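You operate a simulated robot arm through the tools that you are given. There is no shell and no other tool. Be economical: measure what you need, move in short steps, check, and stop when the job is done.

You are at the controls of a simulated robot arm. One attempt, no reset.

## Task
Move the green notebook from the press to the top drawer.
Fine: wind the knob up first; the pink blotter goes on the mat; press tray and drawer shut again; no fingers under the plate.

Only the result counts: the job must be done as asked and must still hold three seconds after the hand-in. Knocking over, shifting, dropping, spilling or breaking anything else fails it.

## Robot
A 7-joint arm with a fingered hand on a trunk, on a base that drives. Base frame: it is fixed to the floor where the robot stands at the start and does not move with it; the origin is under the middle of the robot, x ahead of it, y to its left, z up; the surface under the hand at the start is at about z = 76.3. Units: cm, degrees, N and s.
With the tool pointing down near the work surface it reaches from about 34 to 76 cm from the robot's upright axis, wherever it stands. Its first joint turns from -166.0 to 166.0 degrees. Places, roughly: brass knob of the book press [50, 10, 90]; green work mat [40, 50, 80]; inside of the top desk drawer [50, -10, 60]; sliding tray of the book press [50, 10, 80]; top desk drawer [50, -10, 60]. Payload 4 kg.
Tool frame: the origin (TCP) lies between the finger pads and is the grasp point; the fingertips stand 2.6 cm ahead of it; z points along the fingers, y is the line along which they close. Largest opening 13.2 cm; the body of the gripper starts 7.3 cm behind the TCP. The gripper is a hand of 4 fingers: y runs from the thumb to the fingers, the wrist lies at [0, 0, -23.9] in the tool frame, and closing takes about 1.5 s.
Orientation is that of the tool frame in the base frame, as a unit quaternion [w, x, y, z]. With the fingers straight down and closing along the base's y, the tool's x points along the base's -x, its y along +y and its z along -z.

## Interface
- The arm moves only by the tool jog_arm. Its argument "plan" is one flat list of numbers, 7 for each row, row after row: the shift along the base's x, y, z in units of 300 mm (1.0 is 300 mm), then the turn, a rotation vector about the base's x, y, z in units of 60 degrees (1.0 is 60 degrees), then the finger opening in cm, from 0 to 13.2. In form: [tx, ty, tz, wx, wy, wz, claw, tx, ty, tz, wx, wy, wz, claw, ...]. A call has 1 to 8 rows; each row is the pose to reach, as a shift and turn from the pose commanded when the call began. A call with a number of a shift or a turn outside -1 to 1 is refused whole. A row lasts 0.2 s, in which the tool goes at most 5 cm and 8.6 degrees; a call with a longer step from one row to the next is refused whole, and so is a gripper value outside its range. A pose out of reach is approached as far as the arm can. The call stops where the force on the tool passes 40 N (or 10 N more than at its start, if that is more) or the arm is blocked; 0.2 s more then pass. The fingers move at their own pace (about 7.2 cm/s each) and stop on an object; they squeeze with about 22 N. The grip force told is the motor's: it shows also when the fingers shut on nothing. Time passes only in rows, and 0.2 s behind the last, so rows that repeat a pose let the fingers close. It gives the time, the measured TCP pose, the force on the tool (base axes), the opening and the grip force at its end, in the units of the frame above (readings bear some noise), with the torque about the TCP (base axes, N m) and any sound that the robot's microphone picked up.
- Cameras (640 x 400 px; columns grow to the right, rows downward): "scene" is now at [0.04, 13.94, 150.62]; the picture's right is [-0.25, -0.97, 0.00], its down [-0.86, 0.22, -0.46] and it looks along [0.44, -0.12, -0.89] (base axes); focal length 266 px, centre (320, 200). "wrist" rides on the gripper at [6.8, 0.2, -9.7] in the tool frame; the picture's right is [-0.03, 1.00, 0.00], its down [-0.82, -0.02, -0.58] and it looks along [-0.58, -0.01, 0.82] (tool axes); focal length 270 px, centre (320, 200). There is no depth. A picture from a camera that has moved, and an enlarged one, comes with that camera's place and axes in the base frame and with its lens.
- camera(camera): a new picture of that camera. It takes no simulated time.
- slide_trunk(by): slides the trunk up (or, below 0, down) by that many cm; the arm and the scene camera ride with it, the base frame stays. It gives what a move gives, with no picture.
- roll_base(legs): drives the robot by 1 to 6 legs, each [ahead, turn to the left] in cm and degrees, along the robot's own axes; the way and the turn of a leg run together, so that a leg with both is an arc; at most 150 cm and 180 degrees a leg. The arm and the cameras ride along, it lands a little off, and it stops where it bumps. It gives what a move gives.
- grasp_type(shape): the hand has 4 fingers and takes this shape, open, in about a second: jaw (thumb against the fingers, like two jaws); tri (thumb and two fingers); tip (a fingertip pinch); poke (one finger out to press); point (the index stretched); flat (the hand flat); cup (the hand cupped); fist (a fist). The gripper value then closes the fingers along that shape, each until it touches; the sizes above hold for jaw. It gives what a move gives, with no picture.
- pan_tilt(pan, tilt): turns the head with the scene camera to pan (to the left, within 155 degrees either way) and tilt (down, from -29 to 69), counted from straight ahead of the robot. It gives what a move gives.
- zoom(camera, box): a new picture of the part [left, top, right, bottom] of that camera's present view, enlarged. It takes no simulated time.
- sign_off(): hands the job in; it is judged then, once.

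Go step by step. Nothing tells you exact positions but the pictures and the camera data: compare them with the known pose of the tool, close in by small moves and look again before you grip or let go. The budget is 120 turns and 90 pictures, counting those below and the enlarged ones. Unless the task says otherwise, let go and move clear before handing in.

The tools are called after ">>>" as name(argument=value, ...) on one line, values as JSON. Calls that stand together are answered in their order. jog_arm: Moves the arm, as the interface text tells. Its arguments: {"type":"object","properties":{"plan":{"type":"array","items":{"type":"number"}}},"required":["plan"]} The other tools are called the same way: slide_trunk (by) slides the trunk up or down; grasp_type (shape) gives the hand a shape; roll_base (legs) drives the base; pan_tilt (pan, tilt) turns the head that bears the scene camera; camera (camera) takes a picture; zoom (camera, box) takes an enlarged picture of a part of a camera's view; sign_off () hands the job in.

At the start:

```text
clock: 0.0
ee_pos: [35.9, 20.51, 118.93]
tcp_rot: [0.0, 0.0, 1.0, 0.0]
contact_force: [-0.8, -0.4, -0.5]
ft_torque: [-0.01, -0.07, -0.01]
finger_gap: 13.18
grasp_force: 0.0
shape: jaw
trunk travel left (down, up): [-50.0, 9.0]
robot x, y, heading: [-0.02, 0.08, 0.1]
head pan, tilt: [-14.6, 62.7]
```

scene: 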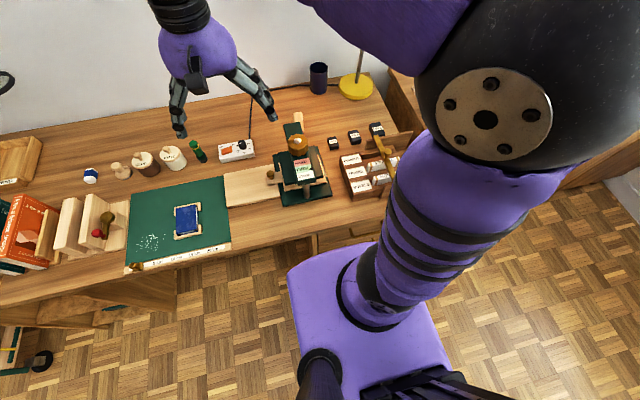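
wrist: 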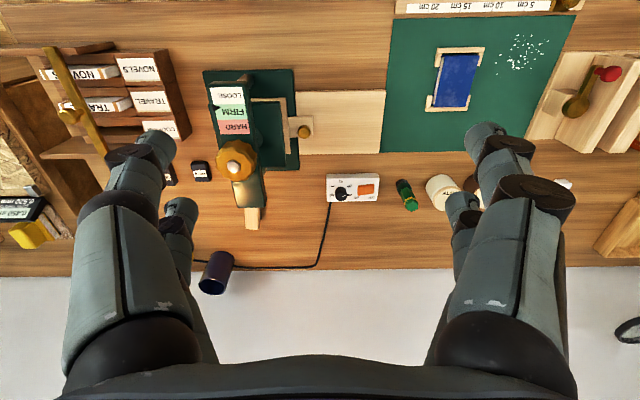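

I see a desk with a book press (brass knob, LOOSE/FIRM/HARD scale) near the middle, a tray rail leading left to the green mat, and a drawer under the desk. I'll take a closer look at the press first.

>>> zoom(camera="scene", box=[220, 100, 420, 225])

>>> zoom(camera="wrist", box=[180, 50, 420, 250])

>>> zoom(camera="scene", box=[240, 180, 420, 292])

```text
3.20 times, centred on (320, 162) of scene
camera zoom: at [0.04, 13.94, 150.62], right [-0.25, -0.97, 0.0], down [-0.86, 0.22, -0.46], along [0.44, -0.12, -0.89], focal length 852 px, centre (320, 320)
```

zoom: 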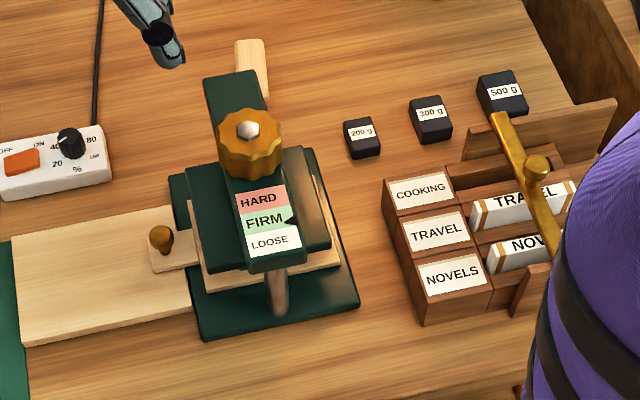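

```text
2.00 times, centred on (300, 150) of wrist
camera zoom: at [29.11, 20.6, 128.55], right [0.03, 1.0, 0.0], down [0.82, -0.02, 0.58], along [0.58, -0.01, -0.82], focal length 541 px, centre (360, 300)
```

zoom: 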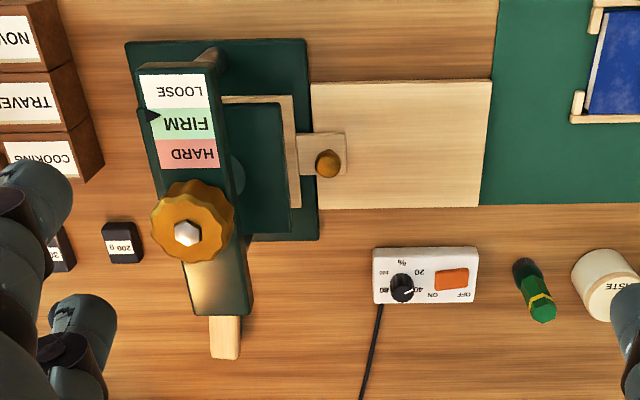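

```text
3.56 times, centred on (330, 236) of scene
camera zoom: at [0.04, 13.94, 150.62], right [-0.25, -0.97, 0.0], down [-0.86, 0.22, -0.46], along [0.44, -0.12, -0.89], focal length 946 px, centre (284, 72)
```

zoom: 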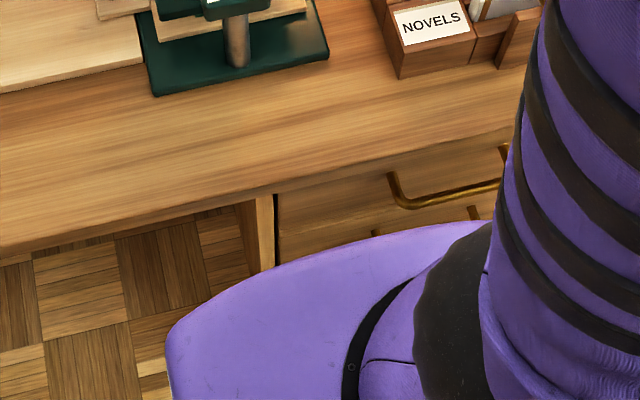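

The knob's hex nut triangulates to about (47.6, 7.7, 93.2), the press base spans x 37–57, y 0–15.7, and the tray pull is near (47.6, 17.4, 80). I'll move the hand above the knob and look.

>>> jog_arm(plan=[0.065, -0.071, -0.09, 0, 0, 0, 13, 0.13, -0.142, -0.18, 0, 0, 0, 13, 0.195, -0.213, -0.27, 0, 0, 0, 13, 0.26, -0.284, -0.36, 0, 0, 0, 13, 0.325, -0.355, -0.45, 0, 0, 0, 13, 0.39, -0.427, -0.5, 0, 0, 0, 13, 0.39, -0.427, -0.5, 0, 0, 0, 13])

>>> camera(camera="wrist")

>>> camera(camera="scene")

```text
clock: 1.6
ee_pos: [47.71, 7.79, 103.97]
tcp_rot: [-0.001, 0.0, 1.0, 0.0]
contact_force: [0.2, 0.7, -0.3]
ft_torque: [-0.01, 0.0, 0.03]
finger_gap: 13.02
grasp_force: 0.1
shape: jaw
trunk travel left (down, up): [-50.0, 9.0]
robot x, y, heading: [0.35, -0.07, 0.1]
head pan, tilt: [-14.6, 62.7]
```

```text
84 pictures are left
camera wrist: at [40.94, 7.74, 113.56], right [0.02, 1.0, 0.0], down [0.82, -0.02, 0.58], along [0.58, -0.01, -0.82], focal length 270 px, centre (320, 200)
```

wrist: 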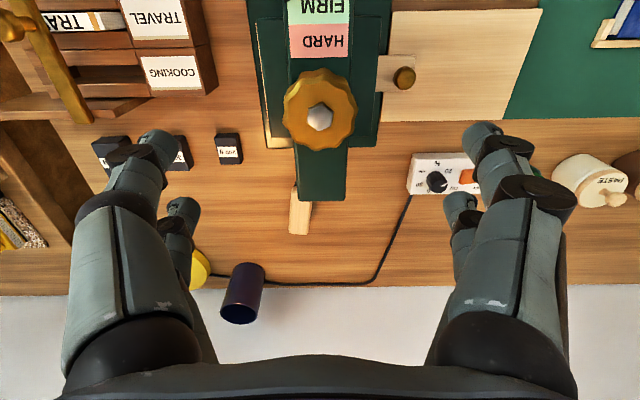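

```text
83 pictures are left
camera scene: at [0.06, 13.93, 150.62], right [-0.25, -0.97, 0.0], down [-0.86, 0.22, -0.46], along [0.44, -0.12, -0.89], focal length 266 px, centre (320, 200)
```

scene: 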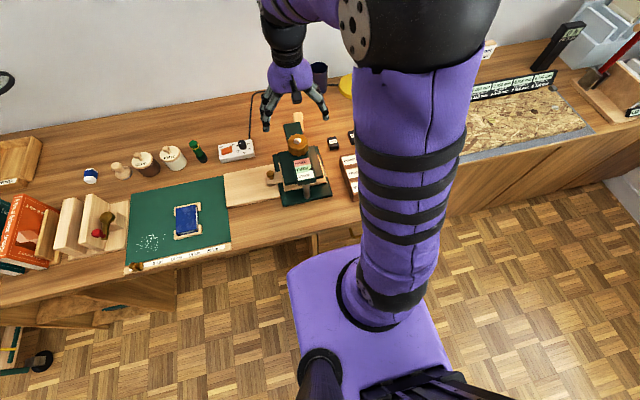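

The hand is centred over the knob. I'll lower so the tips just clear the beam and look before closing.

>>> jog_arm(plan=[0, 0, -0.13, 0, 0, 0, 13, 0, 0, -0.26, 0, 0, 0, 12, 0, 0, -0.33, 0, 0, 0, 11, 0, -0.004, -0.39, 0, 0, 0, 10, 0, -0.004, -0.39, 0, 0, 0, 9])

>>> camera(camera="wrist")

>>> zoom(camera="scene", box=[240, 80, 368, 208])

```text
clock: 2.8
ee_pos: [47.63, 7.61, 92.15]
tcp_rot: [0.0, 0.0, 1.0, 0.0]
contact_force: [0.0, 1.6, -0.4]
ft_torque: [0.0, -0.01, 0.02]
finger_gap: 9.04
grasp_force: 0.1
shape: jaw
trunk travel left (down, up): [-50.0, 9.0]
robot x, y, heading: [0.08, -0.38, -0.2]
head pan, tilt: [-14.6, 62.7]
```

```text
82 pictures are left
camera wrist: at [40.79, 7.67, 101.73], right [0.03, 1.0, 0.0], down [0.82, -0.02, 0.58], along [0.58, -0.01, -0.82], focal length 270 px, centre (320, 200)
```

wrist: 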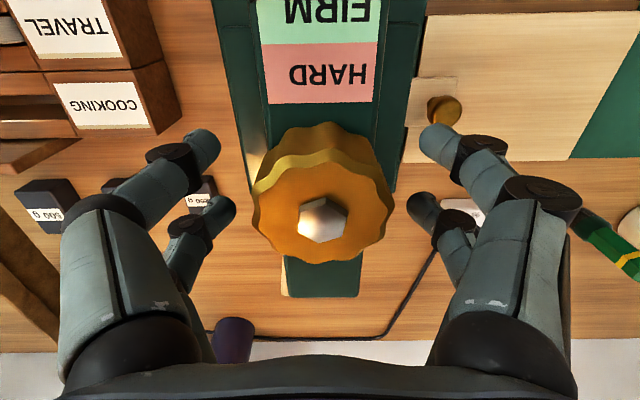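

```text
3.12 times, centred on (304, 144) of scene
camera zoom: at [0.06, 13.94, 150.62], right [-0.25, -0.97, 0.0], down [-0.86, 0.22, -0.46], along [0.44, -0.12, -0.89], focal length 832 px, centre (370, 375)
```

zoom: 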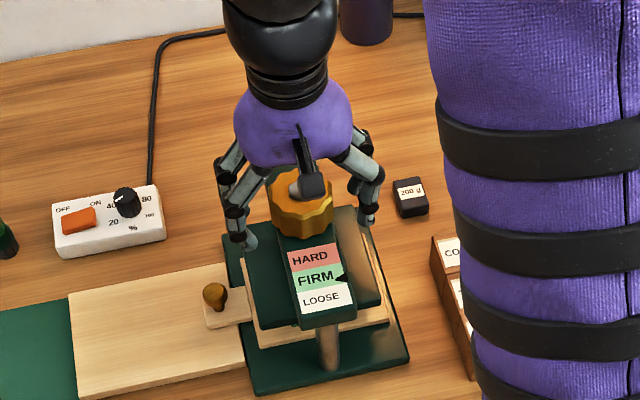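

Centred around the knob; closing the fingers on it.

>>> jog_arm(plan=[0, 0, 0, 0, 0, 0, 6, 0, 0, 0, 0, 0, 0, 4, 0, 0, 0, 0, 0, 0, 2, 0, 0, 0, 0, 0, 0, 2, 0, 0, 0, 0, 0, 0, 2])

>>> camera(camera="wrist")

```text
clock: 4.0
ee_pos: [47.58, 7.62, 92.47]
tcp_rot: [0.002, -0.001, 1.0, 0.0]
contact_force: [1.4, 1.6, 27.0]
ft_torque: [0.41, -0.08, -0.26]
finger_gap: 3.89
grasp_force: 22.3
shape: jaw
trunk travel left (down, up): [-50.0, 9.0]
robot x, y, heading: [0.09, -0.32, -0.0]
head pan, tilt: [-14.6, 62.7]
```

```text
80 pictures are left
camera wrist: at [40.75, 7.68, 101.92], right [0.03, 1.0, 0.0], down [0.81, -0.02, 0.58], along [0.58, -0.01, -0.81], focal length 270 px, centre (320, 200)
```

wrist: 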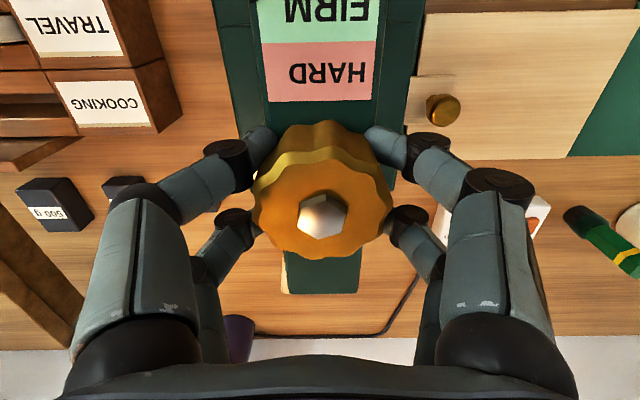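

Grip is on the knob but fingertips rub the beam (27 N up). I'll lift 0.6 cm and turn counterclockwise a bit as a test.

>>> jog_arm(plan=[0, 0, 0.02, 0, 0, 0, 2, 0, 0, 0.022, 0, 0, 0.1, 2, 0, 0, 0.023, 0, 0, 0.2, 2, 0, 0, 0.024, 0, 0, 0.3, 2, 0, 0, 0.025, 0, 0, 0.4, 2, 0, 0, 0.026, 0, 0, 0.5, 2, 0, 0, 0.026, 0, 0, 0.5, 2])

>>> zoom(camera="scene", box=[240, 80, 368, 208])

>>> camera(camera="wrist")

```text
clock: 5.6
ee_pos: [47.56, 7.55, 92.69]
tcp_rot: [-0.003, -0.257, 0.967, 0.0]
contact_force: [-11.0, 1.6, -34.1]
ft_torque: [0.14, 0.03, -4.05]
finger_gap: 4.37
grasp_force: 22.3
shape: jaw
trunk travel left (down, up): [-50.0, 9.0]
robot x, y, heading: [-0.44, -0.01, -0.2]
head pan, tilt: [-14.6, 62.7]
```

```text
3.12 times, centred on (304, 144) of scene
camera zoom: at [0.16, 14.0, 150.59], right [-0.25, -0.97, 0.0], down [-0.86, 0.22, -0.46], along [0.44, -0.12, -0.89], focal length 832 px, centre (370, 375)
```

zoom: 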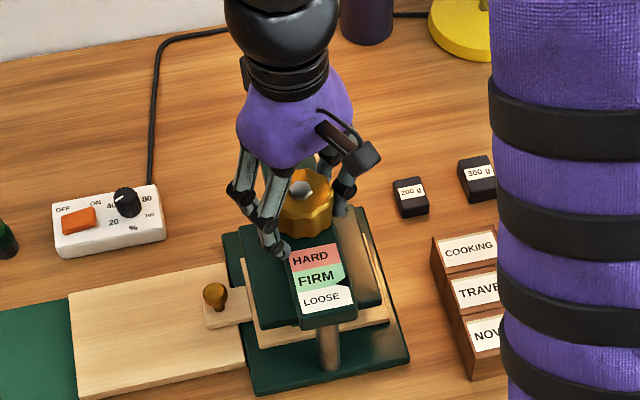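

```text
78 pictures are left
camera wrist: at [41.62, 4.19, 102.46], right [-0.47, 0.88, 0.0], down [0.72, 0.39, 0.57], along [0.5, 0.27, -0.82], focal length 270 px, centre (320, 200)
```

wrist: 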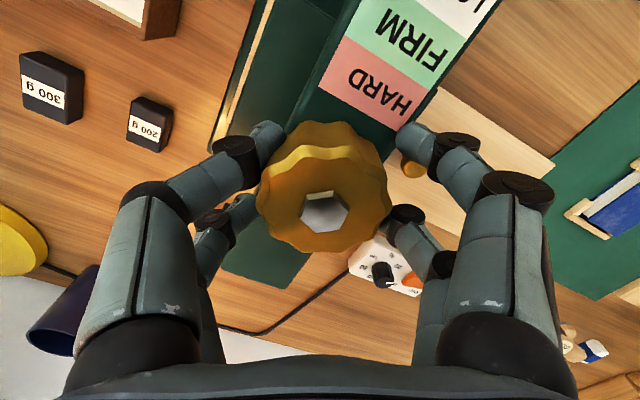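

The hand turned 30° with 4 Nm reaction. I check the pointer to see which way it moved.

>>> zoom(camera="scene", box=[280, 140, 340, 200])

```text
6.67 times, centred on (310, 170) of scene
camera zoom: at [0.16, 14.0, 150.59], right [-0.25, -0.97, 0.0], down [-0.86, 0.22, -0.46], along [0.44, -0.12, -0.89], focal length 1775 px, centre (387, 400)
```

zoom: 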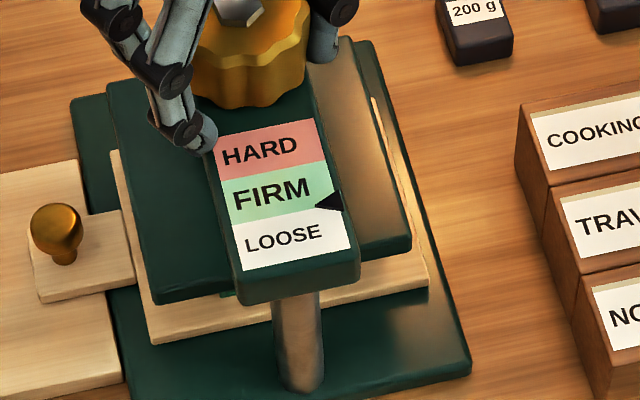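

The pointer moved toward LOOSE, so counterclockwise is right. I continue, easing down slightly.

>>> jog_arm(plan=[0, 0, -0.014, 0, 0, 0, 2, 0, 0, -0.014, 0, 0, 0.1, 2, 0, 0, -0.012, 0, 0, 0.2, 2, 0, 0, -0.01, 0, 0, 0.3, 2, 0, 0, -0.008, 0, 0, 0.4, 2, 0, 0, -0.006, 0, 0, 0.5, 2, 0, 0, -0.004, 0, 0, 0.6, 2, 0, 0, -0.004, 0, 0, 0.7, 2])

>>> zoom(camera="scene", box=[260, 120, 350, 200])

```text
clock: 7.4
ee_pos: [47.7, 7.61, 92.86]
tcp_rot: [0.0, -0.587, 0.81, 0.001]
contact_force: [-6.6, -11.3, -26.4]
ft_torque: [-0.29, 0.01, -0.04]
finger_gap: 3.45
grasp_force: 21.9
shape: jaw
trunk travel left (down, up): [-50.0, 9.0]
robot x, y, heading: [0.13, -0.08, 0.0]
head pan, tilt: [-14.6, 62.7]
```

```text
5.00 times, centred on (305, 160) of scene
camera zoom: at [0.16, 13.85, 150.61], right [-0.25, -0.97, 0.0], down [-0.86, 0.22, -0.46], along [0.44, -0.11, -0.89], focal length 1331 px, centre (395, 400)
```

zoom: 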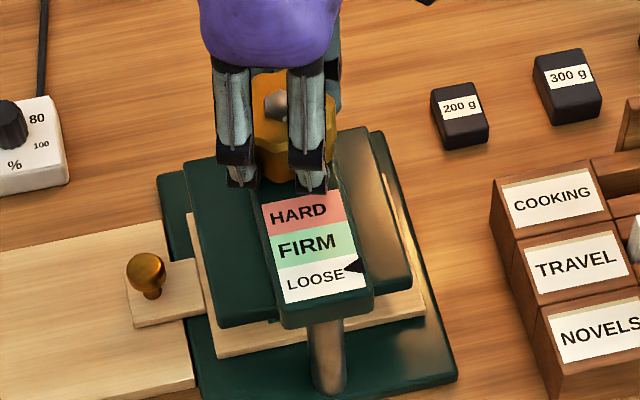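

Pointer is on LOOSE. I continue winding to raise the plate fully.

>>> jog_arm(plan=[0, 0, 0, 0, 0, 0.1, 2, 0, 0, 0, 0, 0, 0.2, 2, 0, 0, 0.002, 0, 0, 0.3, 2, 0, 0, 0.004, 0, 0, 0.4, 2, 0, 0, 0.004, 0, 0, 0.5, 2, 0, 0, 0.006, 0, 0, 0.6, 2, 0, 0, 0.006, 0, 0, 0.7, 2])

>>> zoom(camera="scene", box=[260, 120, 350, 200])

>>> camera(camera="wrist")

```text
clock: 9.0
ee_pos: [47.56, 7.51, 92.93]
tcp_rot: [0.0, 0.839, -0.544, -0.002]
contact_force: [-1.3, 1.4, -37.3]
ft_torque: [0.07, -0.2, -0.1]
finger_gap: 3.35
grasp_force: 22.6
shape: jaw
trunk travel left (down, up): [-50.0, 9.0]
robot x, y, heading: [-0.06, 0.15, 0.3]
head pan, tilt: [-14.6, 62.7]
```

```text
5.00 times, centred on (305, 160) of scene
camera zoom: at [0.29, 14.0, 150.6], right [-0.25, -0.97, 0.0], down [-0.86, 0.22, -0.46], along [0.44, -0.12, -0.89], focal length 1331 px, centre (395, 400)
```

zoom: 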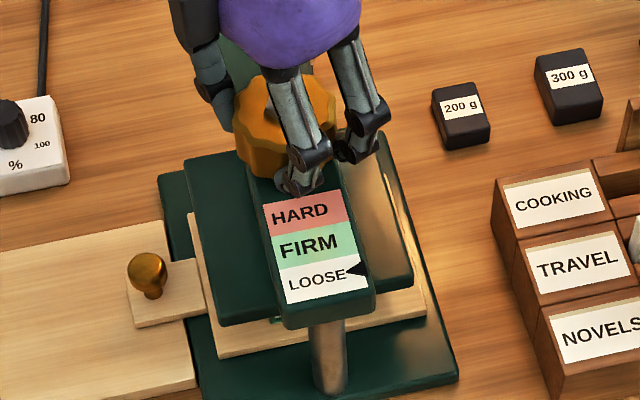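

```text
74 pictures are left
camera wrist: at [50.42, 1.18, 102.54], right [-0.92, -0.39, 0.0], down [-0.31, 0.75, 0.58], along [-0.22, 0.53, -0.82], focal length 270 px, centre (320, 200)
```

wrist: 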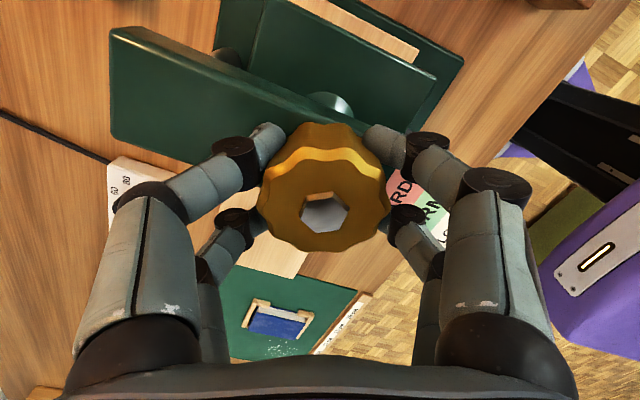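

Torque is near zero and the pointer sits within LOOSE; I check whether the plate is clear by zooming the wrist view.

>>> zoom(camera="wrist", box=[100, 0, 480, 237])

>>> zoom(camera="scene", box=[276, 148, 340, 188])

```text
1.68 times, centred on (290, 118) of wrist
camera zoom: at [50.42, 1.18, 102.54], right [-0.92, -0.39, 0.0], down [-0.31, 0.75, 0.58], along [-0.22, 0.53, -0.82], focal length 455 px, centre (370, 337)
```

zoom: 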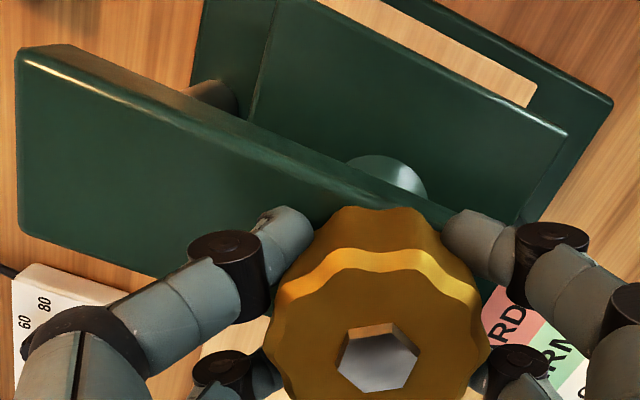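

```text
10.00 times, centred on (308, 168) of scene
camera zoom: at [0.29, 14.0, 150.6], right [-0.25, -0.97, 0.0], down [-0.86, 0.22, -0.46], along [0.44, -0.12, -0.89], focal length 2662 px, centre (440, 520)
```

zoom: 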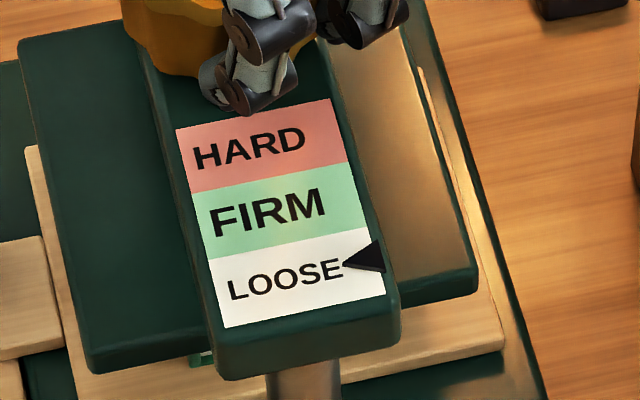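

Unclear whether the last turn slipped or hit the stop. I'll open, turn the hand back 60° and regrip for a test turn.

>>> jog_arm(plan=[0, 0, 0, 0, 0, 0, 6, 0, 0, 0, 0, 0, 0, 9, 0, 0, 0, 0, 0, -0.14, 11, 0, 0, 0, 0, 0, -0.28, 11, 0, 0, 0, 0, 0, -0.42, 11, 0, 0, 0, 0, 0, -0.56, 11, 0, 0, 0, 0, 0, -0.7, 11, 0, 0, 0, 0, 0, -0.84, 11])

>>> camera(camera="wrist")

```text
clock: 10.8
ee_pos: [47.62, 7.54, 93.11]
tcp_rot: [0.001, -0.526, 0.851, -0.001]
contact_force: [-0.3, -0.1, -0.3]
ft_torque: [0.01, 0.03, 0.03]
finger_gap: 10.99
grasp_force: 0.0
shape: jaw
trunk travel left (down, up): [-50.0, 9.0]
robot x, y, heading: [0.03, 0.08, 0.2]
head pan, tilt: [-14.6, 62.7]
```

```text
71 pictures are left
camera wrist: at [44.43, 1.41, 102.61], right [-0.88, 0.47, 0.0], down [0.38, 0.72, 0.58], along [0.27, 0.51, -0.82], focal length 270 px, centre (320, 200)
```

wrist: 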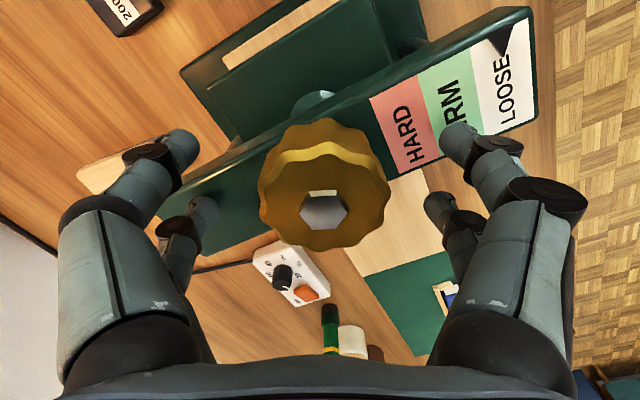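

Regripping slightly lower and turning 40°.

>>> jog_arm(plan=[0, 0.002, -0.02, 0, 0, 0, 7, 0, 0.002, -0.02, 0, 0, 0, 4, 0, 0.002, -0.02, 0, 0, 0, 2, 0, 0.002, -0.02, 0, 0, 0, 2, 0, 0.002, -0.02, 0, 0, 0.13, 2, 0, 0.002, -0.018, 0, 0, 0.26, 2, 0, 0.002, -0.015, 0, 0, 0.39, 2])

>>> zoom(camera="scene", box=[260, 120, 350, 200])

>>> camera(camera="wrist")

```text
clock: 12.3
ee_pos: [47.61, 8.47, 92.55]
tcp_rot: [0.005, -0.642, 0.766, 0.005]
contact_force: [-0.5, 10.9, -0.1]
ft_torque: [0.07, -0.02, -2.31]
finger_gap: 2.87
grasp_force: 21.8
shape: jaw
trunk travel left (down, up): [-50.0, 9.0]
robot x, y, heading: [-0.01, -0.1, -0.0]
head pan, tilt: [-14.6, 62.7]
stopped in row 7: the force on the tool passed its limit at 49 N (the readings are from after the stop); the commanded pose is now the measured one
```

```text
5.00 times, centred on (305, 160) of scene
camera zoom: at [0.05, 14.06, 150.58], right [-0.25, -0.97, 0.0], down [-0.86, 0.22, -0.46], along [0.44, -0.12, -0.89], focal length 1331 px, centre (395, 400)
```

zoom: 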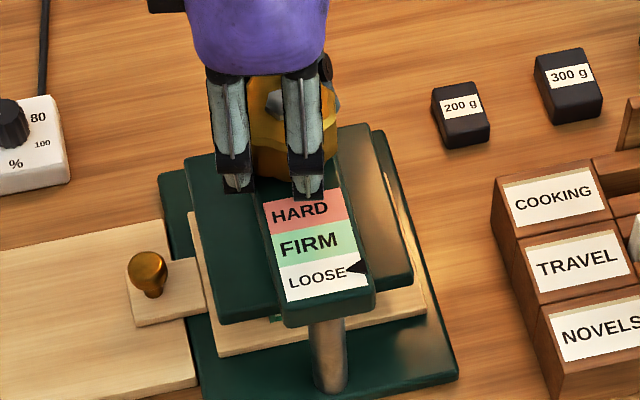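

```text
69 pictures are left
camera wrist: at [46.26, 1.54, 102.07], right [-0.98, 0.2, 0.0], down [0.16, 0.79, 0.59], along [0.12, 0.58, -0.81], focal length 270 px, centre (320, 200)
```

wrist: 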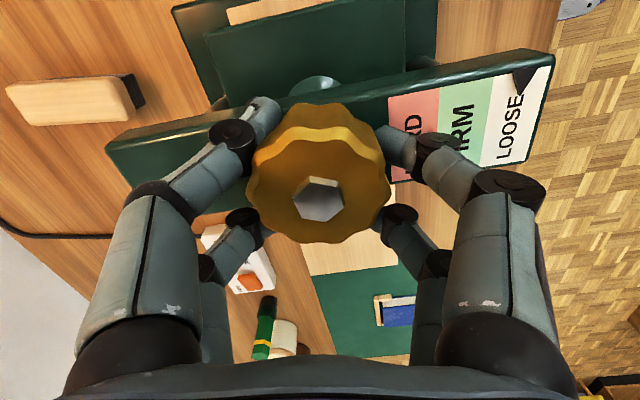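

The knob is at its stop (force limit, pointer unmoved), so the press is fully loose. I release, lift, and bring the hand back to yaw 0 for a view of the tray.

>>> jog_arm(plan=[0, 0, 0, 0, 0, 0, 6, 0, 0, 0, 0, 0, 0, 10, 0, 0, 0, 0, 0, 0, 13, 0, 0, 0.1, 0, 0, 0, 13, 0, 0, 0.25, 0, 0, -0.13, 13, 0, 0, 0.4, 0, 0, -0.26, 13, 0, 0, 0.4, 0, 0, -0.4, 13, 0, 0, 0.4, 0, 0, -0.54, 13])

>>> jog_arm(plan=[0, 0, 0, 0, 0, -0.13, 13, 0, 0, 0, 0, 0, -0.26, 13, 0, 0, 0, 0, 0, -0.4, 13, 0, 0, 0, 0, 0, -0.53, 13, 0, 0, 0, 0, 0, -0.67, 13, 0, 0, 0, 0, 0, -0.8, 13, 0, 0, 0, 0, 0, -0.8, 13])

>>> camera(camera="wrist")

>>> zoom(camera="scene", box=[220, 100, 348, 228])

```text
clock: 14.1
ee_pos: [47.62, 8.38, 104.71]
tcp_rot: [0.005, -0.403, 0.915, 0.003]
contact_force: [0.1, 0.3, -0.3]
ft_torque: [0.0, 0.03, 0.01]
finger_gap: 12.98
grasp_force: 0.0
shape: jaw
trunk travel left (down, up): [-50.0, 9.0]
robot x, y, heading: [-0.18, 0.1, -0.1]
head pan, tilt: [-14.6, 62.7]
```

```text
clock: 15.7
ee_pos: [47.56, 8.22, 104.62]
tcp_rot: [0.006, 0.003, 1.0, -0.001]
contact_force: [0.0, 0.0, -0.3]
ft_torque: [-0.03, 0.01, 0.01]
finger_gap: 13.01
grasp_force: 0.0
shape: jaw
trunk travel left (down, up): [-50.0, 9.0]
robot x, y, heading: [0.11, -0.42, -0.2]
head pan, tilt: [-14.6, 62.7]
```

```text
68 pictures are left
camera wrist: at [40.71, 8.4, 114.11], right [0.03, 1.0, 0.0], down [0.81, -0.03, 0.59], along [0.59, -0.02, -0.81], focal length 270 px, centre (320, 200)
```

wrist: 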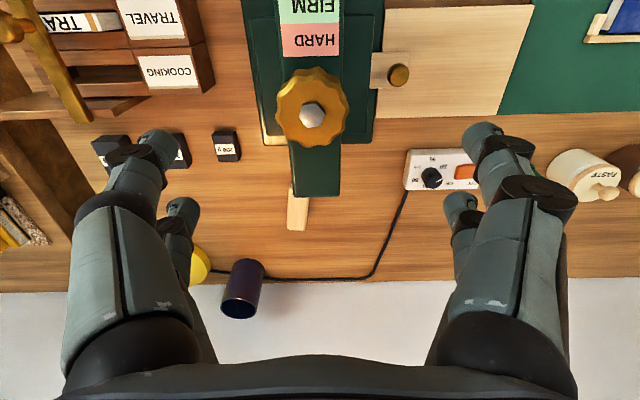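

```text
3.12 times, centred on (284, 164) of scene
camera zoom: at [0.05, 13.94, 150.62], right [-0.25, -0.97, 0.0], down [-0.86, 0.22, -0.46], along [0.44, -0.12, -0.89], focal length 832 px, centre (432, 312)
```

zoom: 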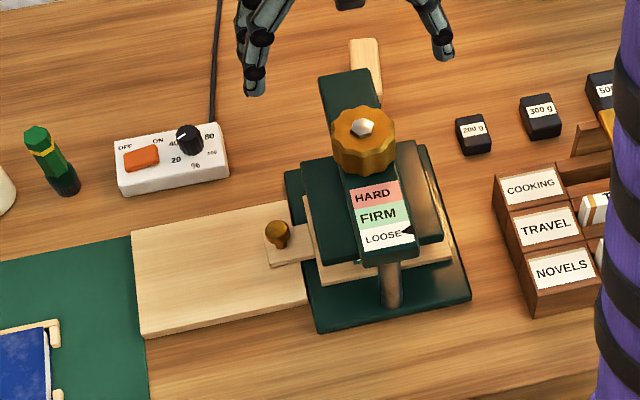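

The knob is wound up to the stop. Next is the tray pull at about (47.4, 17.2, 80.8): I move over it with the hand yawed −90° (fingers closing along x, away from the plate), in tip-pinch shape.

>>> jog_arm(plan=[0, 0.1, 0, 0, 0, -0.14, 13, 0, 0.2, 0, 0, 0, -0.28, 13, 0, 0.295, 0, 0, 0, -0.42, 13, 0, 0.295, 0, 0, 0, -0.56, 13, 0, 0.295, 0, 0, 0, -0.7, 13, 0, 0.295, 0, 0, 0, -0.84, 13, 0, 0.295, 0, 0, 0, -0.98, 13])

>>> jog_arm(plan=[0, 0, 0, 0, 0, -0.14, 13, 0, 0, 0, 0, 0, -0.28, 13, 0, 0, 0, 0, 0, -0.42, 13, 0, 0, 0, 0, 0, -0.52, 13, 0, 0, 0, 0, 0, -0.52, 13])

>>> grasp_type(shape="tip")

>>> camera(camera="wrist")

>>> zoom(camera="scene", box=[220, 60, 348, 188])

```text
clock: 17.3
ee_pos: [47.66, 17.1, 104.52]
tcp_rot: [0.006, 0.495, 0.869, -0.004]
contact_force: [0.3, 0.8, 0.4]
ft_torque: [-0.01, 0.01, 0.01]
finger_gap: 12.99
grasp_force: 0.1
shape: jaw
trunk travel left (down, up): [-50.0, 9.0]
robot x, y, heading: [0.32, 0.02, -0.1]
head pan, tilt: [-14.6, 62.7]
```

```text
clock: 18.5
ee_pos: [47.67, 17.14, 104.61]
tcp_rot: [0.004, 0.71, 0.704, -0.004]
contact_force: [0.0, 0.9, -0.6]
ft_torque: [-0.01, 0.0, -0.02]
finger_gap: 13.0
grasp_force: 0.1
shape: jaw
trunk travel left (down, up): [-50.0, 9.0]
robot x, y, heading: [0.19, 0.19, -0.2]
head pan, tilt: [-14.6, 62.7]
```

```text
clock: 19.4
ee_pos: [47.57, 17.14, 104.72]
tcp_rot: [0.004, 0.709, 0.705, -0.004]
contact_force: [0.0, 0.3, 0.4]
ft_torque: [-0.01, -0.03, -0.03]
finger_gap: 13.19
grasp_force: 0.0
shape: tip
trunk travel left (down, up): [-50.0, 9.0]
robot x, y, heading: [-0.02, 0.01, -0.0]
head pan, tilt: [-14.6, 62.7]
```

```text
66 pictures are left
camera wrist: at [47.88, 23.99, 114.13], right [1.0, -0.03, 0.0], down [-0.03, -0.81, 0.59], along [-0.02, -0.59, -0.81], focal length 270 px, centre (320, 200)
```

wrist: 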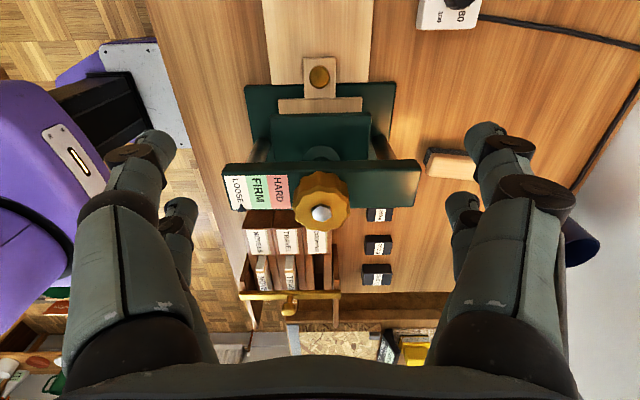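

```text
3.12 times, centred on (284, 124) of scene
camera zoom: at [0.05, 13.94, 150.62], right [-0.25, -0.97, 0.0], down [-0.86, 0.22, -0.46], along [0.44, -0.12, -0.89], focal length 832 px, centre (432, 438)
```

zoom: 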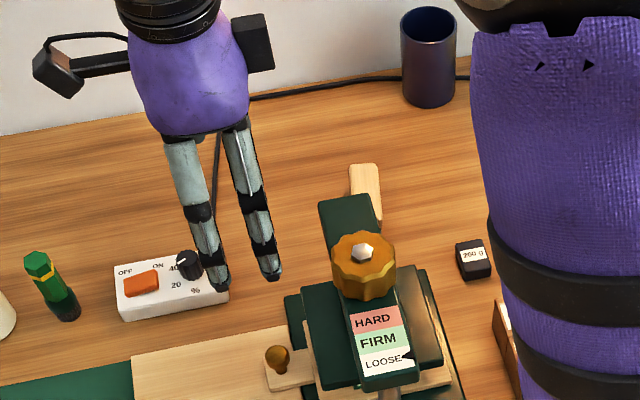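

I partially close in the air to see how the tip shape pinches.

>>> jog_arm(plan=[0, 0, -0.1, 0, 0, 0, 10, 0, 0, -0.2, 0, 0, 0, 7, 0, 0, -0.3, 0, 0, 0, 5, 0, 0, -0.3, 0, 0, 0, 4, 0, 0, -0.3, 0, 0, 0, 4])

>>> camera(camera="wrist")

```text
clock: 20.6
ee_pos: [47.68, 17.33, 95.64]
tcp_rot: [0.005, 0.709, 0.706, -0.004]
contact_force: [0.1, -0.1, 1.0]
ft_torque: [0.01, -0.02, 0.01]
finger_gap: 4.07
grasp_force: 0.1
shape: tip
trunk travel left (down, up): [-50.0, 9.0]
robot x, y, heading: [0.01, 0.22, -0.1]
head pan, tilt: [-14.6, 62.7]
```

```text
64 pictures are left
camera wrist: at [47.97, 24.1, 105.11], right [1.0, -0.03, 0.0], down [-0.03, -0.81, 0.59], along [-0.02, -0.59, -0.81], focal length 270 px, centre (320, 200)
```

wrist: 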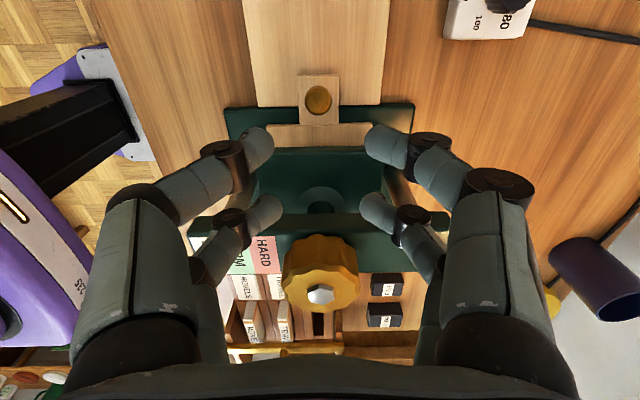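

Finger pairs sit about ±2 cm either side of the TCP, so a small knob would slip between them. I'll offset the hand to y≈19.3 so only the inner pair straddles the knob, and lower partway.

>>> jog_arm(plan=[-0.003, 0.066, -0.1, 0, 0, 0, 5, -0.006, 0.066, -0.2, 0, 0, 0, 5, -0.008, 0.066, -0.32, 0, 0, 0, 5, -0.008, 0.066, -0.36, 0, 0, 0, 5])

>>> camera(camera="wrist")

>>> zoom(camera="scene", box=[230, 90, 330, 190])

```text
clock: 21.6
ee_pos: [47.52, 19.06, 84.87]
tcp_rot: [0.004, 0.709, 0.706, -0.004]
contact_force: [0.2, -0.1, 0.6]
ft_torque: [-0.02, -0.02, -0.02]
finger_gap: 4.99
grasp_force: 0.1
shape: tip
trunk travel left (down, up): [-50.0, 9.0]
robot x, y, heading: [0.03, -0.01, 0.0]
head pan, tilt: [-14.6, 62.7]
```

```text
63 pictures are left
camera wrist: at [47.78, 25.95, 94.33], right [1.0, -0.03, 0.0], down [-0.03, -0.81, 0.59], along [-0.02, -0.59, -0.81], focal length 270 px, centre (320, 200)
```

wrist: 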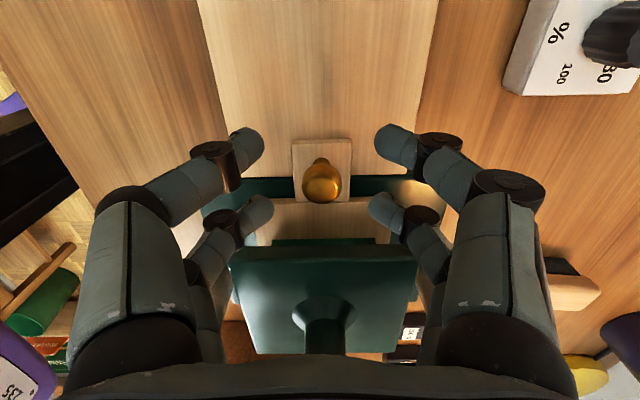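

```text
4.00 times, centred on (280, 140) of scene
camera zoom: at [0.07, 13.95, 150.62], right [-0.25, -0.97, 0.0], down [-0.86, 0.22, -0.46], along [0.44, -0.12, -0.89], focal length 1065 px, centre (480, 440)
```

zoom: 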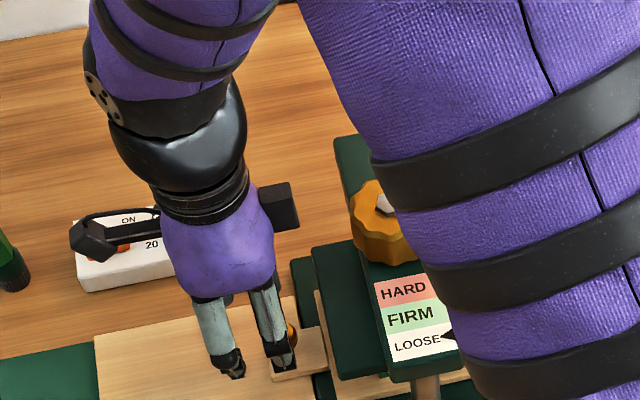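

Knob at y≈17.4; inner pair sits near y≈16.4, so I shift +0.9 in y, lower 1.9 and close.

>>> jog_arm(plan=[0, 0.03, 0, 0, 0, 0, 5, 0, 0.03, -0.06, 0, 0, 0, 5, 0, 0.03, -0.06, 0, 0, 0, 3, 0, 0.03, -0.06, 0, 0, 0, 1.5, 0, 0.03, -0.06, 0, 0, 0, 0.5, 0, 0.03, -0.06, 0, 0, 0, 0.5])

>>> camera(camera="wrist")

```text
clock: 23.0
ee_pos: [47.46, 19.97, 82.98]
tcp_rot: [0.004, 0.709, 0.705, -0.004]
contact_force: [1.4, 1.9, 2.6]
ft_torque: [-0.04, -0.02, 0.04]
finger_gap: 0.61
grasp_force: 0.1
shape: tip
trunk travel left (down, up): [-50.0, 9.0]
robot x, y, heading: [0.07, -0.23, 0.1]
head pan, tilt: [-14.6, 62.7]
```

```text
61 pictures are left
camera wrist: at [47.78, 26.78, 92.54], right [1.0, -0.03, 0.0], down [-0.03, -0.81, 0.59], along [-0.02, -0.59, -0.81], focal length 270 px, centre (320, 200)
```

wrist: 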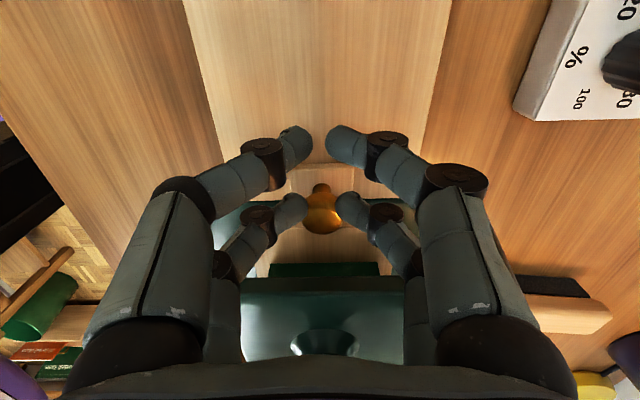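

The inner pair is right at the knob. Close fully and test-pull 3 cm toward +y.

>>> jog_arm(plan=[0, 0, 0, 0, 0, 0, 0, 0, 0, 0, 0, 0, 0, 0, 0, 0, 0, 0, 0, 0, 0, 0, 0.03, 0, 0, 0, 0, 0, 0, 0.06, 0, 0, 0, 0, 0, 0, 0.1, 0, 0, 0, 0, 0])

>>> camera(camera="wrist")

```text
clock: 24.4
ee_pos: [47.52, 22.9, 83.01]
tcp_rot: [0.004, 0.709, 0.705, -0.004]
contact_force: [-0.6, 0.9, -0.5]
ft_torque: [0.03, 0.01, -0.03]
finger_gap: 0.02
grasp_force: 21.7
shape: tip
trunk travel left (down, up): [-50.0, 9.0]
robot x, y, heading: [0.21, -0.14, 0.1]
head pan, tilt: [-14.6, 62.7]
```

```text
60 pictures are left
camera wrist: at [47.72, 29.8, 92.53], right [1.0, -0.03, 0.0], down [-0.03, -0.81, 0.59], along [-0.02, -0.59, -0.81], focal length 270 px, centre (320, 200)
```

wrist: 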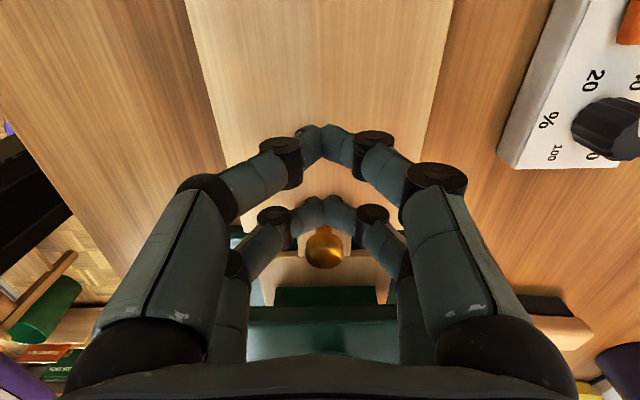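

The fingers slipped off over the knob head, so I was too high. I reopen, go back and grip about 1 cm lower.

>>> jog_arm(plan=[0, 0, 0, 0, 0, 0, 3, 0, 0, 0, 0, 0, 0, 5, 0, -0.05, 0, 0, 0, 0, 5, 0, -0.097, 0, 0, 0, 0, 5, 0, -0.097, -0.017, 0, 0, 0, 5, 0, -0.097, -0.033, 0, 0, 0, 5, 0, -0.097, -0.033, 0, 0, 0, 3, 0, -0.097, -0.033, 0, 0, 0, 1.4])

>>> jog_arm(plan=[0, 0, 0, 0, 0, 0, 0, 0, 0, 0, 0, 0, 0, 0, 0, 0, 0, 0, 0, 0, 0])

>>> camera(camera="wrist")

```text
clock: 26.2
ee_pos: [47.43, 20.14, 82.12]
tcp_rot: [0.004, 0.709, 0.705, -0.005]
contact_force: [1.6, 0.6, 0.0]
ft_torque: [-0.02, -0.02, 0.05]
finger_gap: 1.47
grasp_force: 0.1
shape: tip
trunk travel left (down, up): [-50.0, 9.0]
robot x, y, heading: [-0.05, -0.07, 0.0]
head pan, tilt: [-14.6, 62.7]
```

```text
clock: 27.0
ee_pos: [47.48, 20.23, 82.1]
tcp_rot: [0.004, 0.709, 0.706, -0.004]
contact_force: [1.5, 6.2, -5.5]
ft_torque: [0.25, 0.02, 0.01]
finger_gap: 0.01
grasp_force: 22.3
shape: tip
trunk travel left (down, up): [-50.0, 9.0]
robot x, y, heading: [0.1, 0.05, -0.1]
head pan, tilt: [-14.6, 62.7]
```

```text
59 pictures are left
camera wrist: at [47.66, 27.09, 91.56], right [1.0, -0.03, 0.0], down [-0.02, -0.81, 0.59], along [-0.02, -0.59, -0.81], focal length 270 px, centre (320, 200)
```

wrist: 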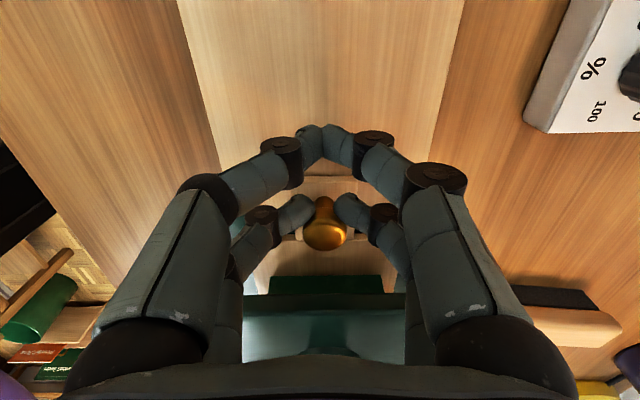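

Now at neck height but squeezing off its +y side; shift 0.9 cm toward −y and regrip.

>>> jog_arm(plan=[0, 0, 0, 0, 0, 0, 3, 0, 0, 0, 0, 0, 0, 4, 0, -0.015, 0, 0, 0, 0, 4, 0, -0.033, -0.005, 0, 0, 0, 4, 0, -0.033, -0.005, 0, 0, 0, 2, 0, -0.033, -0.005, 0, 0, 0, 0, 0, -0.033, -0.005, 0, 0, 0, 0, 0, -0.033, -0.005, 0, 0, 0, 0])

>>> camera(camera="wrist")

```text
clock: 28.8
ee_pos: [47.35, 19.04, 81.86]
tcp_rot: [0.003, 0.709, 0.705, -0.005]
contact_force: [1.0, -1.9, -10.8]
ft_torque: [0.18, 0.01, 0.03]
finger_gap: 0.0
grasp_force: 21.6
shape: tip
trunk travel left (down, up): [-50.0, 9.0]
robot x, y, heading: [0.19, 0.04, 0.1]
head pan, tilt: [-14.6, 62.7]
```

```text
58 pictures are left
camera wrist: at [47.66, 25.94, 91.37], right [1.0, -0.03, 0.0], down [-0.02, -0.81, 0.59], along [-0.02, -0.59, -0.81], focal length 270 px, centre (320, 200)
```

wrist: 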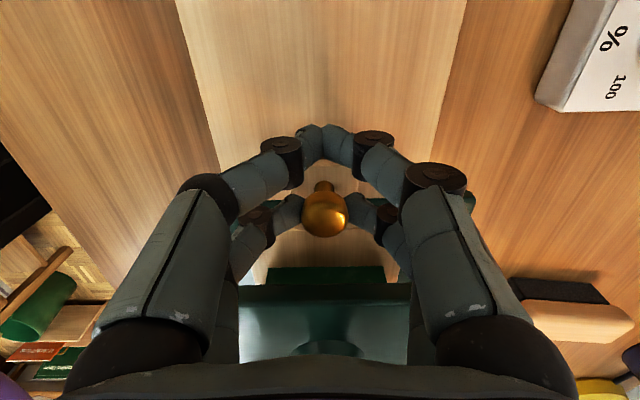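

Fingers now hold the knob, pressing under its head. Test-pull 3 cm toward +y.

>>> jog_arm(plan=[0, 0.02, 0, 0, 0, 0, 0, 0, 0.04, 0, 0, 0, 0, 0, 0, 0.07, 0, 0, 0, 0, 0, 0, 0.1, 0, 0, 0, 0, 0])

>>> camera(camera="wrist")

```text
clock: 29.8
ee_pos: [47.38, 22.2, 81.81]
tcp_rot: [0.004, 0.709, 0.705, -0.005]
contact_force: [-0.1, 0.1, -11.9]
ft_torque: [0.21, 0.04, 0.0]
finger_gap: 0.0
grasp_force: 22.0
shape: tip
trunk travel left (down, up): [-50.0, 9.0]
robot x, y, heading: [-0.05, 0.1, 0.3]
head pan, tilt: [-14.6, 62.7]
```

```text
57 pictures are left
camera wrist: at [47.68, 29.0, 91.39], right [1.0, -0.03, 0.0], down [-0.02, -0.81, 0.59], along [-0.02, -0.59, -0.81], focal length 270 px, centre (320, 200)
```

wrist: 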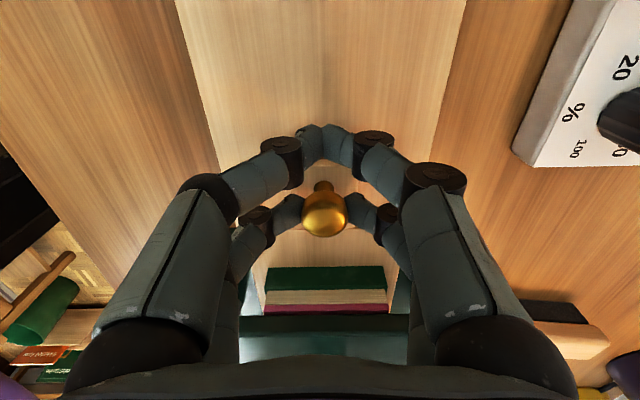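

The tray slides and shows a green notebook with pages and a pink edge. I pull another 9 cm.

>>> jog_arm(plan=[0, 0.05, 0, 0, 0, 0, 0, 0, 0.1, 0, 0, 0, 0, 0, 0, 0.15, 0, 0, 0, 0, 0, 0, 0.2, 0, 0, 0, 0, 0, 0, 0.25, 0, 0, 0, 0, 0, 0, 0.3, 0, 0, 0, 0, 0])

>>> camera(camera="wrist")

>>> zoom(camera="scene", box=[200, 90, 340, 230])

```text
clock: 31.2
ee_pos: [47.31, 31.32, 81.71]
tcp_rot: [0.004, 0.709, 0.705, -0.005]
contact_force: [3.9, 1.1, -11.0]
ft_torque: [0.16, 0.0, 0.06]
finger_gap: 0.0
grasp_force: 21.8
shape: tip
trunk travel left (down, up): [-50.0, 9.0]
robot x, y, heading: [-0.15, -0.07, -0.2]
head pan, tilt: [-14.6, 62.7]
```

```text
56 pictures are left
camera wrist: at [47.66, 38.12, 91.34], right [1.0, -0.03, 0.0], down [-0.03, -0.81, 0.59], along [-0.02, -0.59, -0.81], focal length 270 px, centre (320, 200)
```

wrist: 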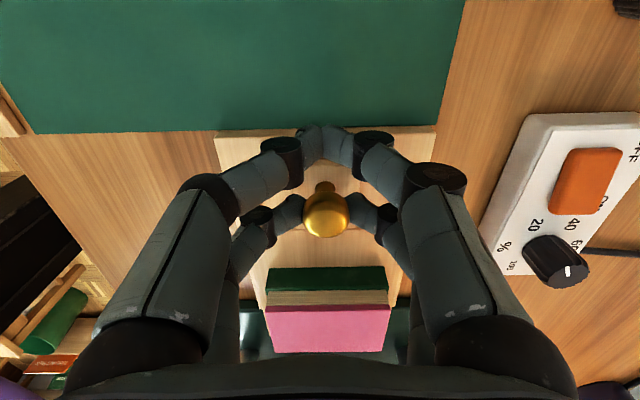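

```text
2.86 times, centred on (270, 160) of scene
camera zoom: at [0.17, 13.99, 150.61], right [-0.25, -0.97, 0.0], down [-0.86, 0.22, -0.46], along [0.44, -0.12, -0.89], focal length 761 px, centre (463, 314)
```

zoom: 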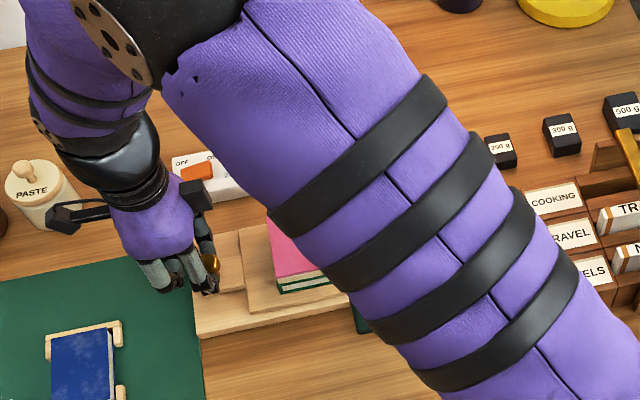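

Pink blotter lies on top of the notebook. I pull up to 3 cm more and stop on resistance.

>>> jog_arm(plan=[0, 0.03, 0, 0, 0, 0, 0, 0, 0.06, 0, 0, 0, 0, 0, 0, 0.09, 0, 0, 0, 0, 0])

>>> camera(camera="wrist")

```text
clock: 32.0
ee_pos: [47.45, 33.43, 81.72]
tcp_rot: [0.005, 0.71, 0.704, -0.008]
contact_force: [1.7, -16.2, -13.3]
ft_torque: [0.02, 0.0, -0.02]
finger_gap: 0.0
grasp_force: 21.7
shape: tip
trunk travel left (down, up): [-50.0, 9.0]
robot x, y, heading: [0.14, -0.16, -0.1]
head pan, tilt: [-14.6, 62.7]
```

```text
54 pictures are left
camera wrist: at [47.7, 40.37, 91.15], right [1.0, -0.03, 0.0], down [-0.03, -0.81, 0.59], along [-0.02, -0.59, -0.81], focal length 270 px, centre (320, 200)
```

wrist: 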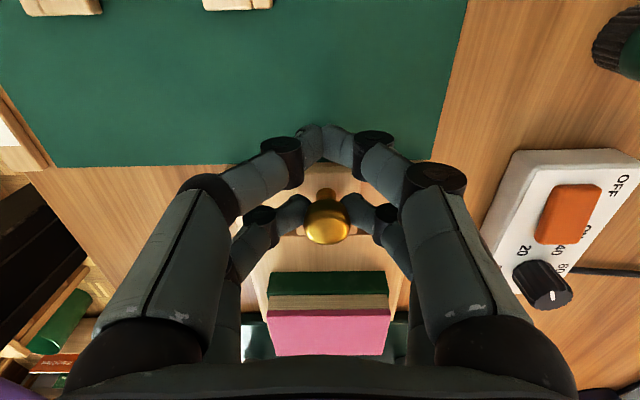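

The tray is at its stop (travel ≈14.3 cm). I release, lift clear, switch back to jaw, and look at the stack.

>>> jog_arm(plan=[0, -0.02, 0, 0, 0, 0, 0, 0, -0.02, 0, 0, 0, 0, 3, 0, -0.02, 0, 0, 0, 0, 6, 0, -0.02, 0.05, 0, 0, 0, 8, 0, -0.02, 0.2, 0, 0, 0, 8, 0, -0.02, 0.35, 0, 0, 0, 13, 0, -0.02, 0.5, 0, 0, 0, 13, 0, -0.02, 0.65, 0, 0, 0, 13])

>>> grasp_type(shape="jaw")

>>> camera(camera="wrist")

>>> zoom(camera="scene", box=[170, 90, 350, 240])

```text
clock: 33.8
ee_pos: [47.15, 33.26, 101.4]
tcp_rot: [0.004, 0.71, 0.704, -0.004]
contact_force: [-0.4, -0.2, -0.9]
ft_torque: [0.03, 0.02, 0.0]
finger_gap: 13.01
grasp_force: 0.1
shape: tip
trunk travel left (down, up): [-50.0, 9.0]
robot x, y, heading: [-0.31, 0.12, 0.0]
head pan, tilt: [-14.6, 62.7]
```

```text
clock: 34.7
ee_pos: [47.26, 33.2, 101.31]
tcp_rot: [0.005, 0.709, 0.705, -0.004]
contact_force: [0.0, 0.2, 1.0]
ft_torque: [0.02, 0.0, 0.04]
finger_gap: 13.19
grasp_force: 0.1
shape: jaw
trunk travel left (down, up): [-50.0, 9.0]
robot x, y, heading: [-0.01, 0.24, -0.1]
head pan, tilt: [-14.6, 62.7]
```

```text
53 pictures are left
camera wrist: at [47.43, 40.1, 110.86], right [1.0, -0.03, 0.0], down [-0.03, -0.81, 0.59], along [-0.02, -0.59, -0.81], focal length 270 px, centre (320, 200)
```

wrist: 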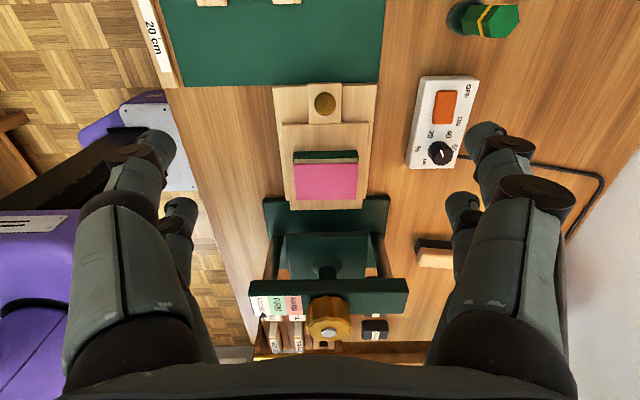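

```text
2.67 times, centred on (260, 165) of scene
camera zoom: at [0.05, 13.95, 150.62], right [-0.25, -0.97, 0.0], down [-0.86, 0.22, -0.46], along [0.44, -0.12, -0.89], focal length 710 px, centre (480, 293)
```

zoom: 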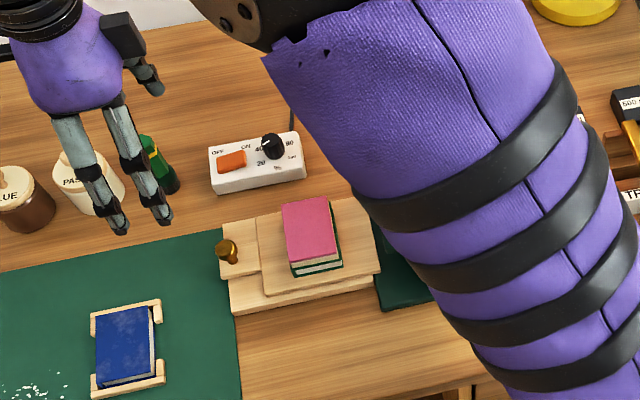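

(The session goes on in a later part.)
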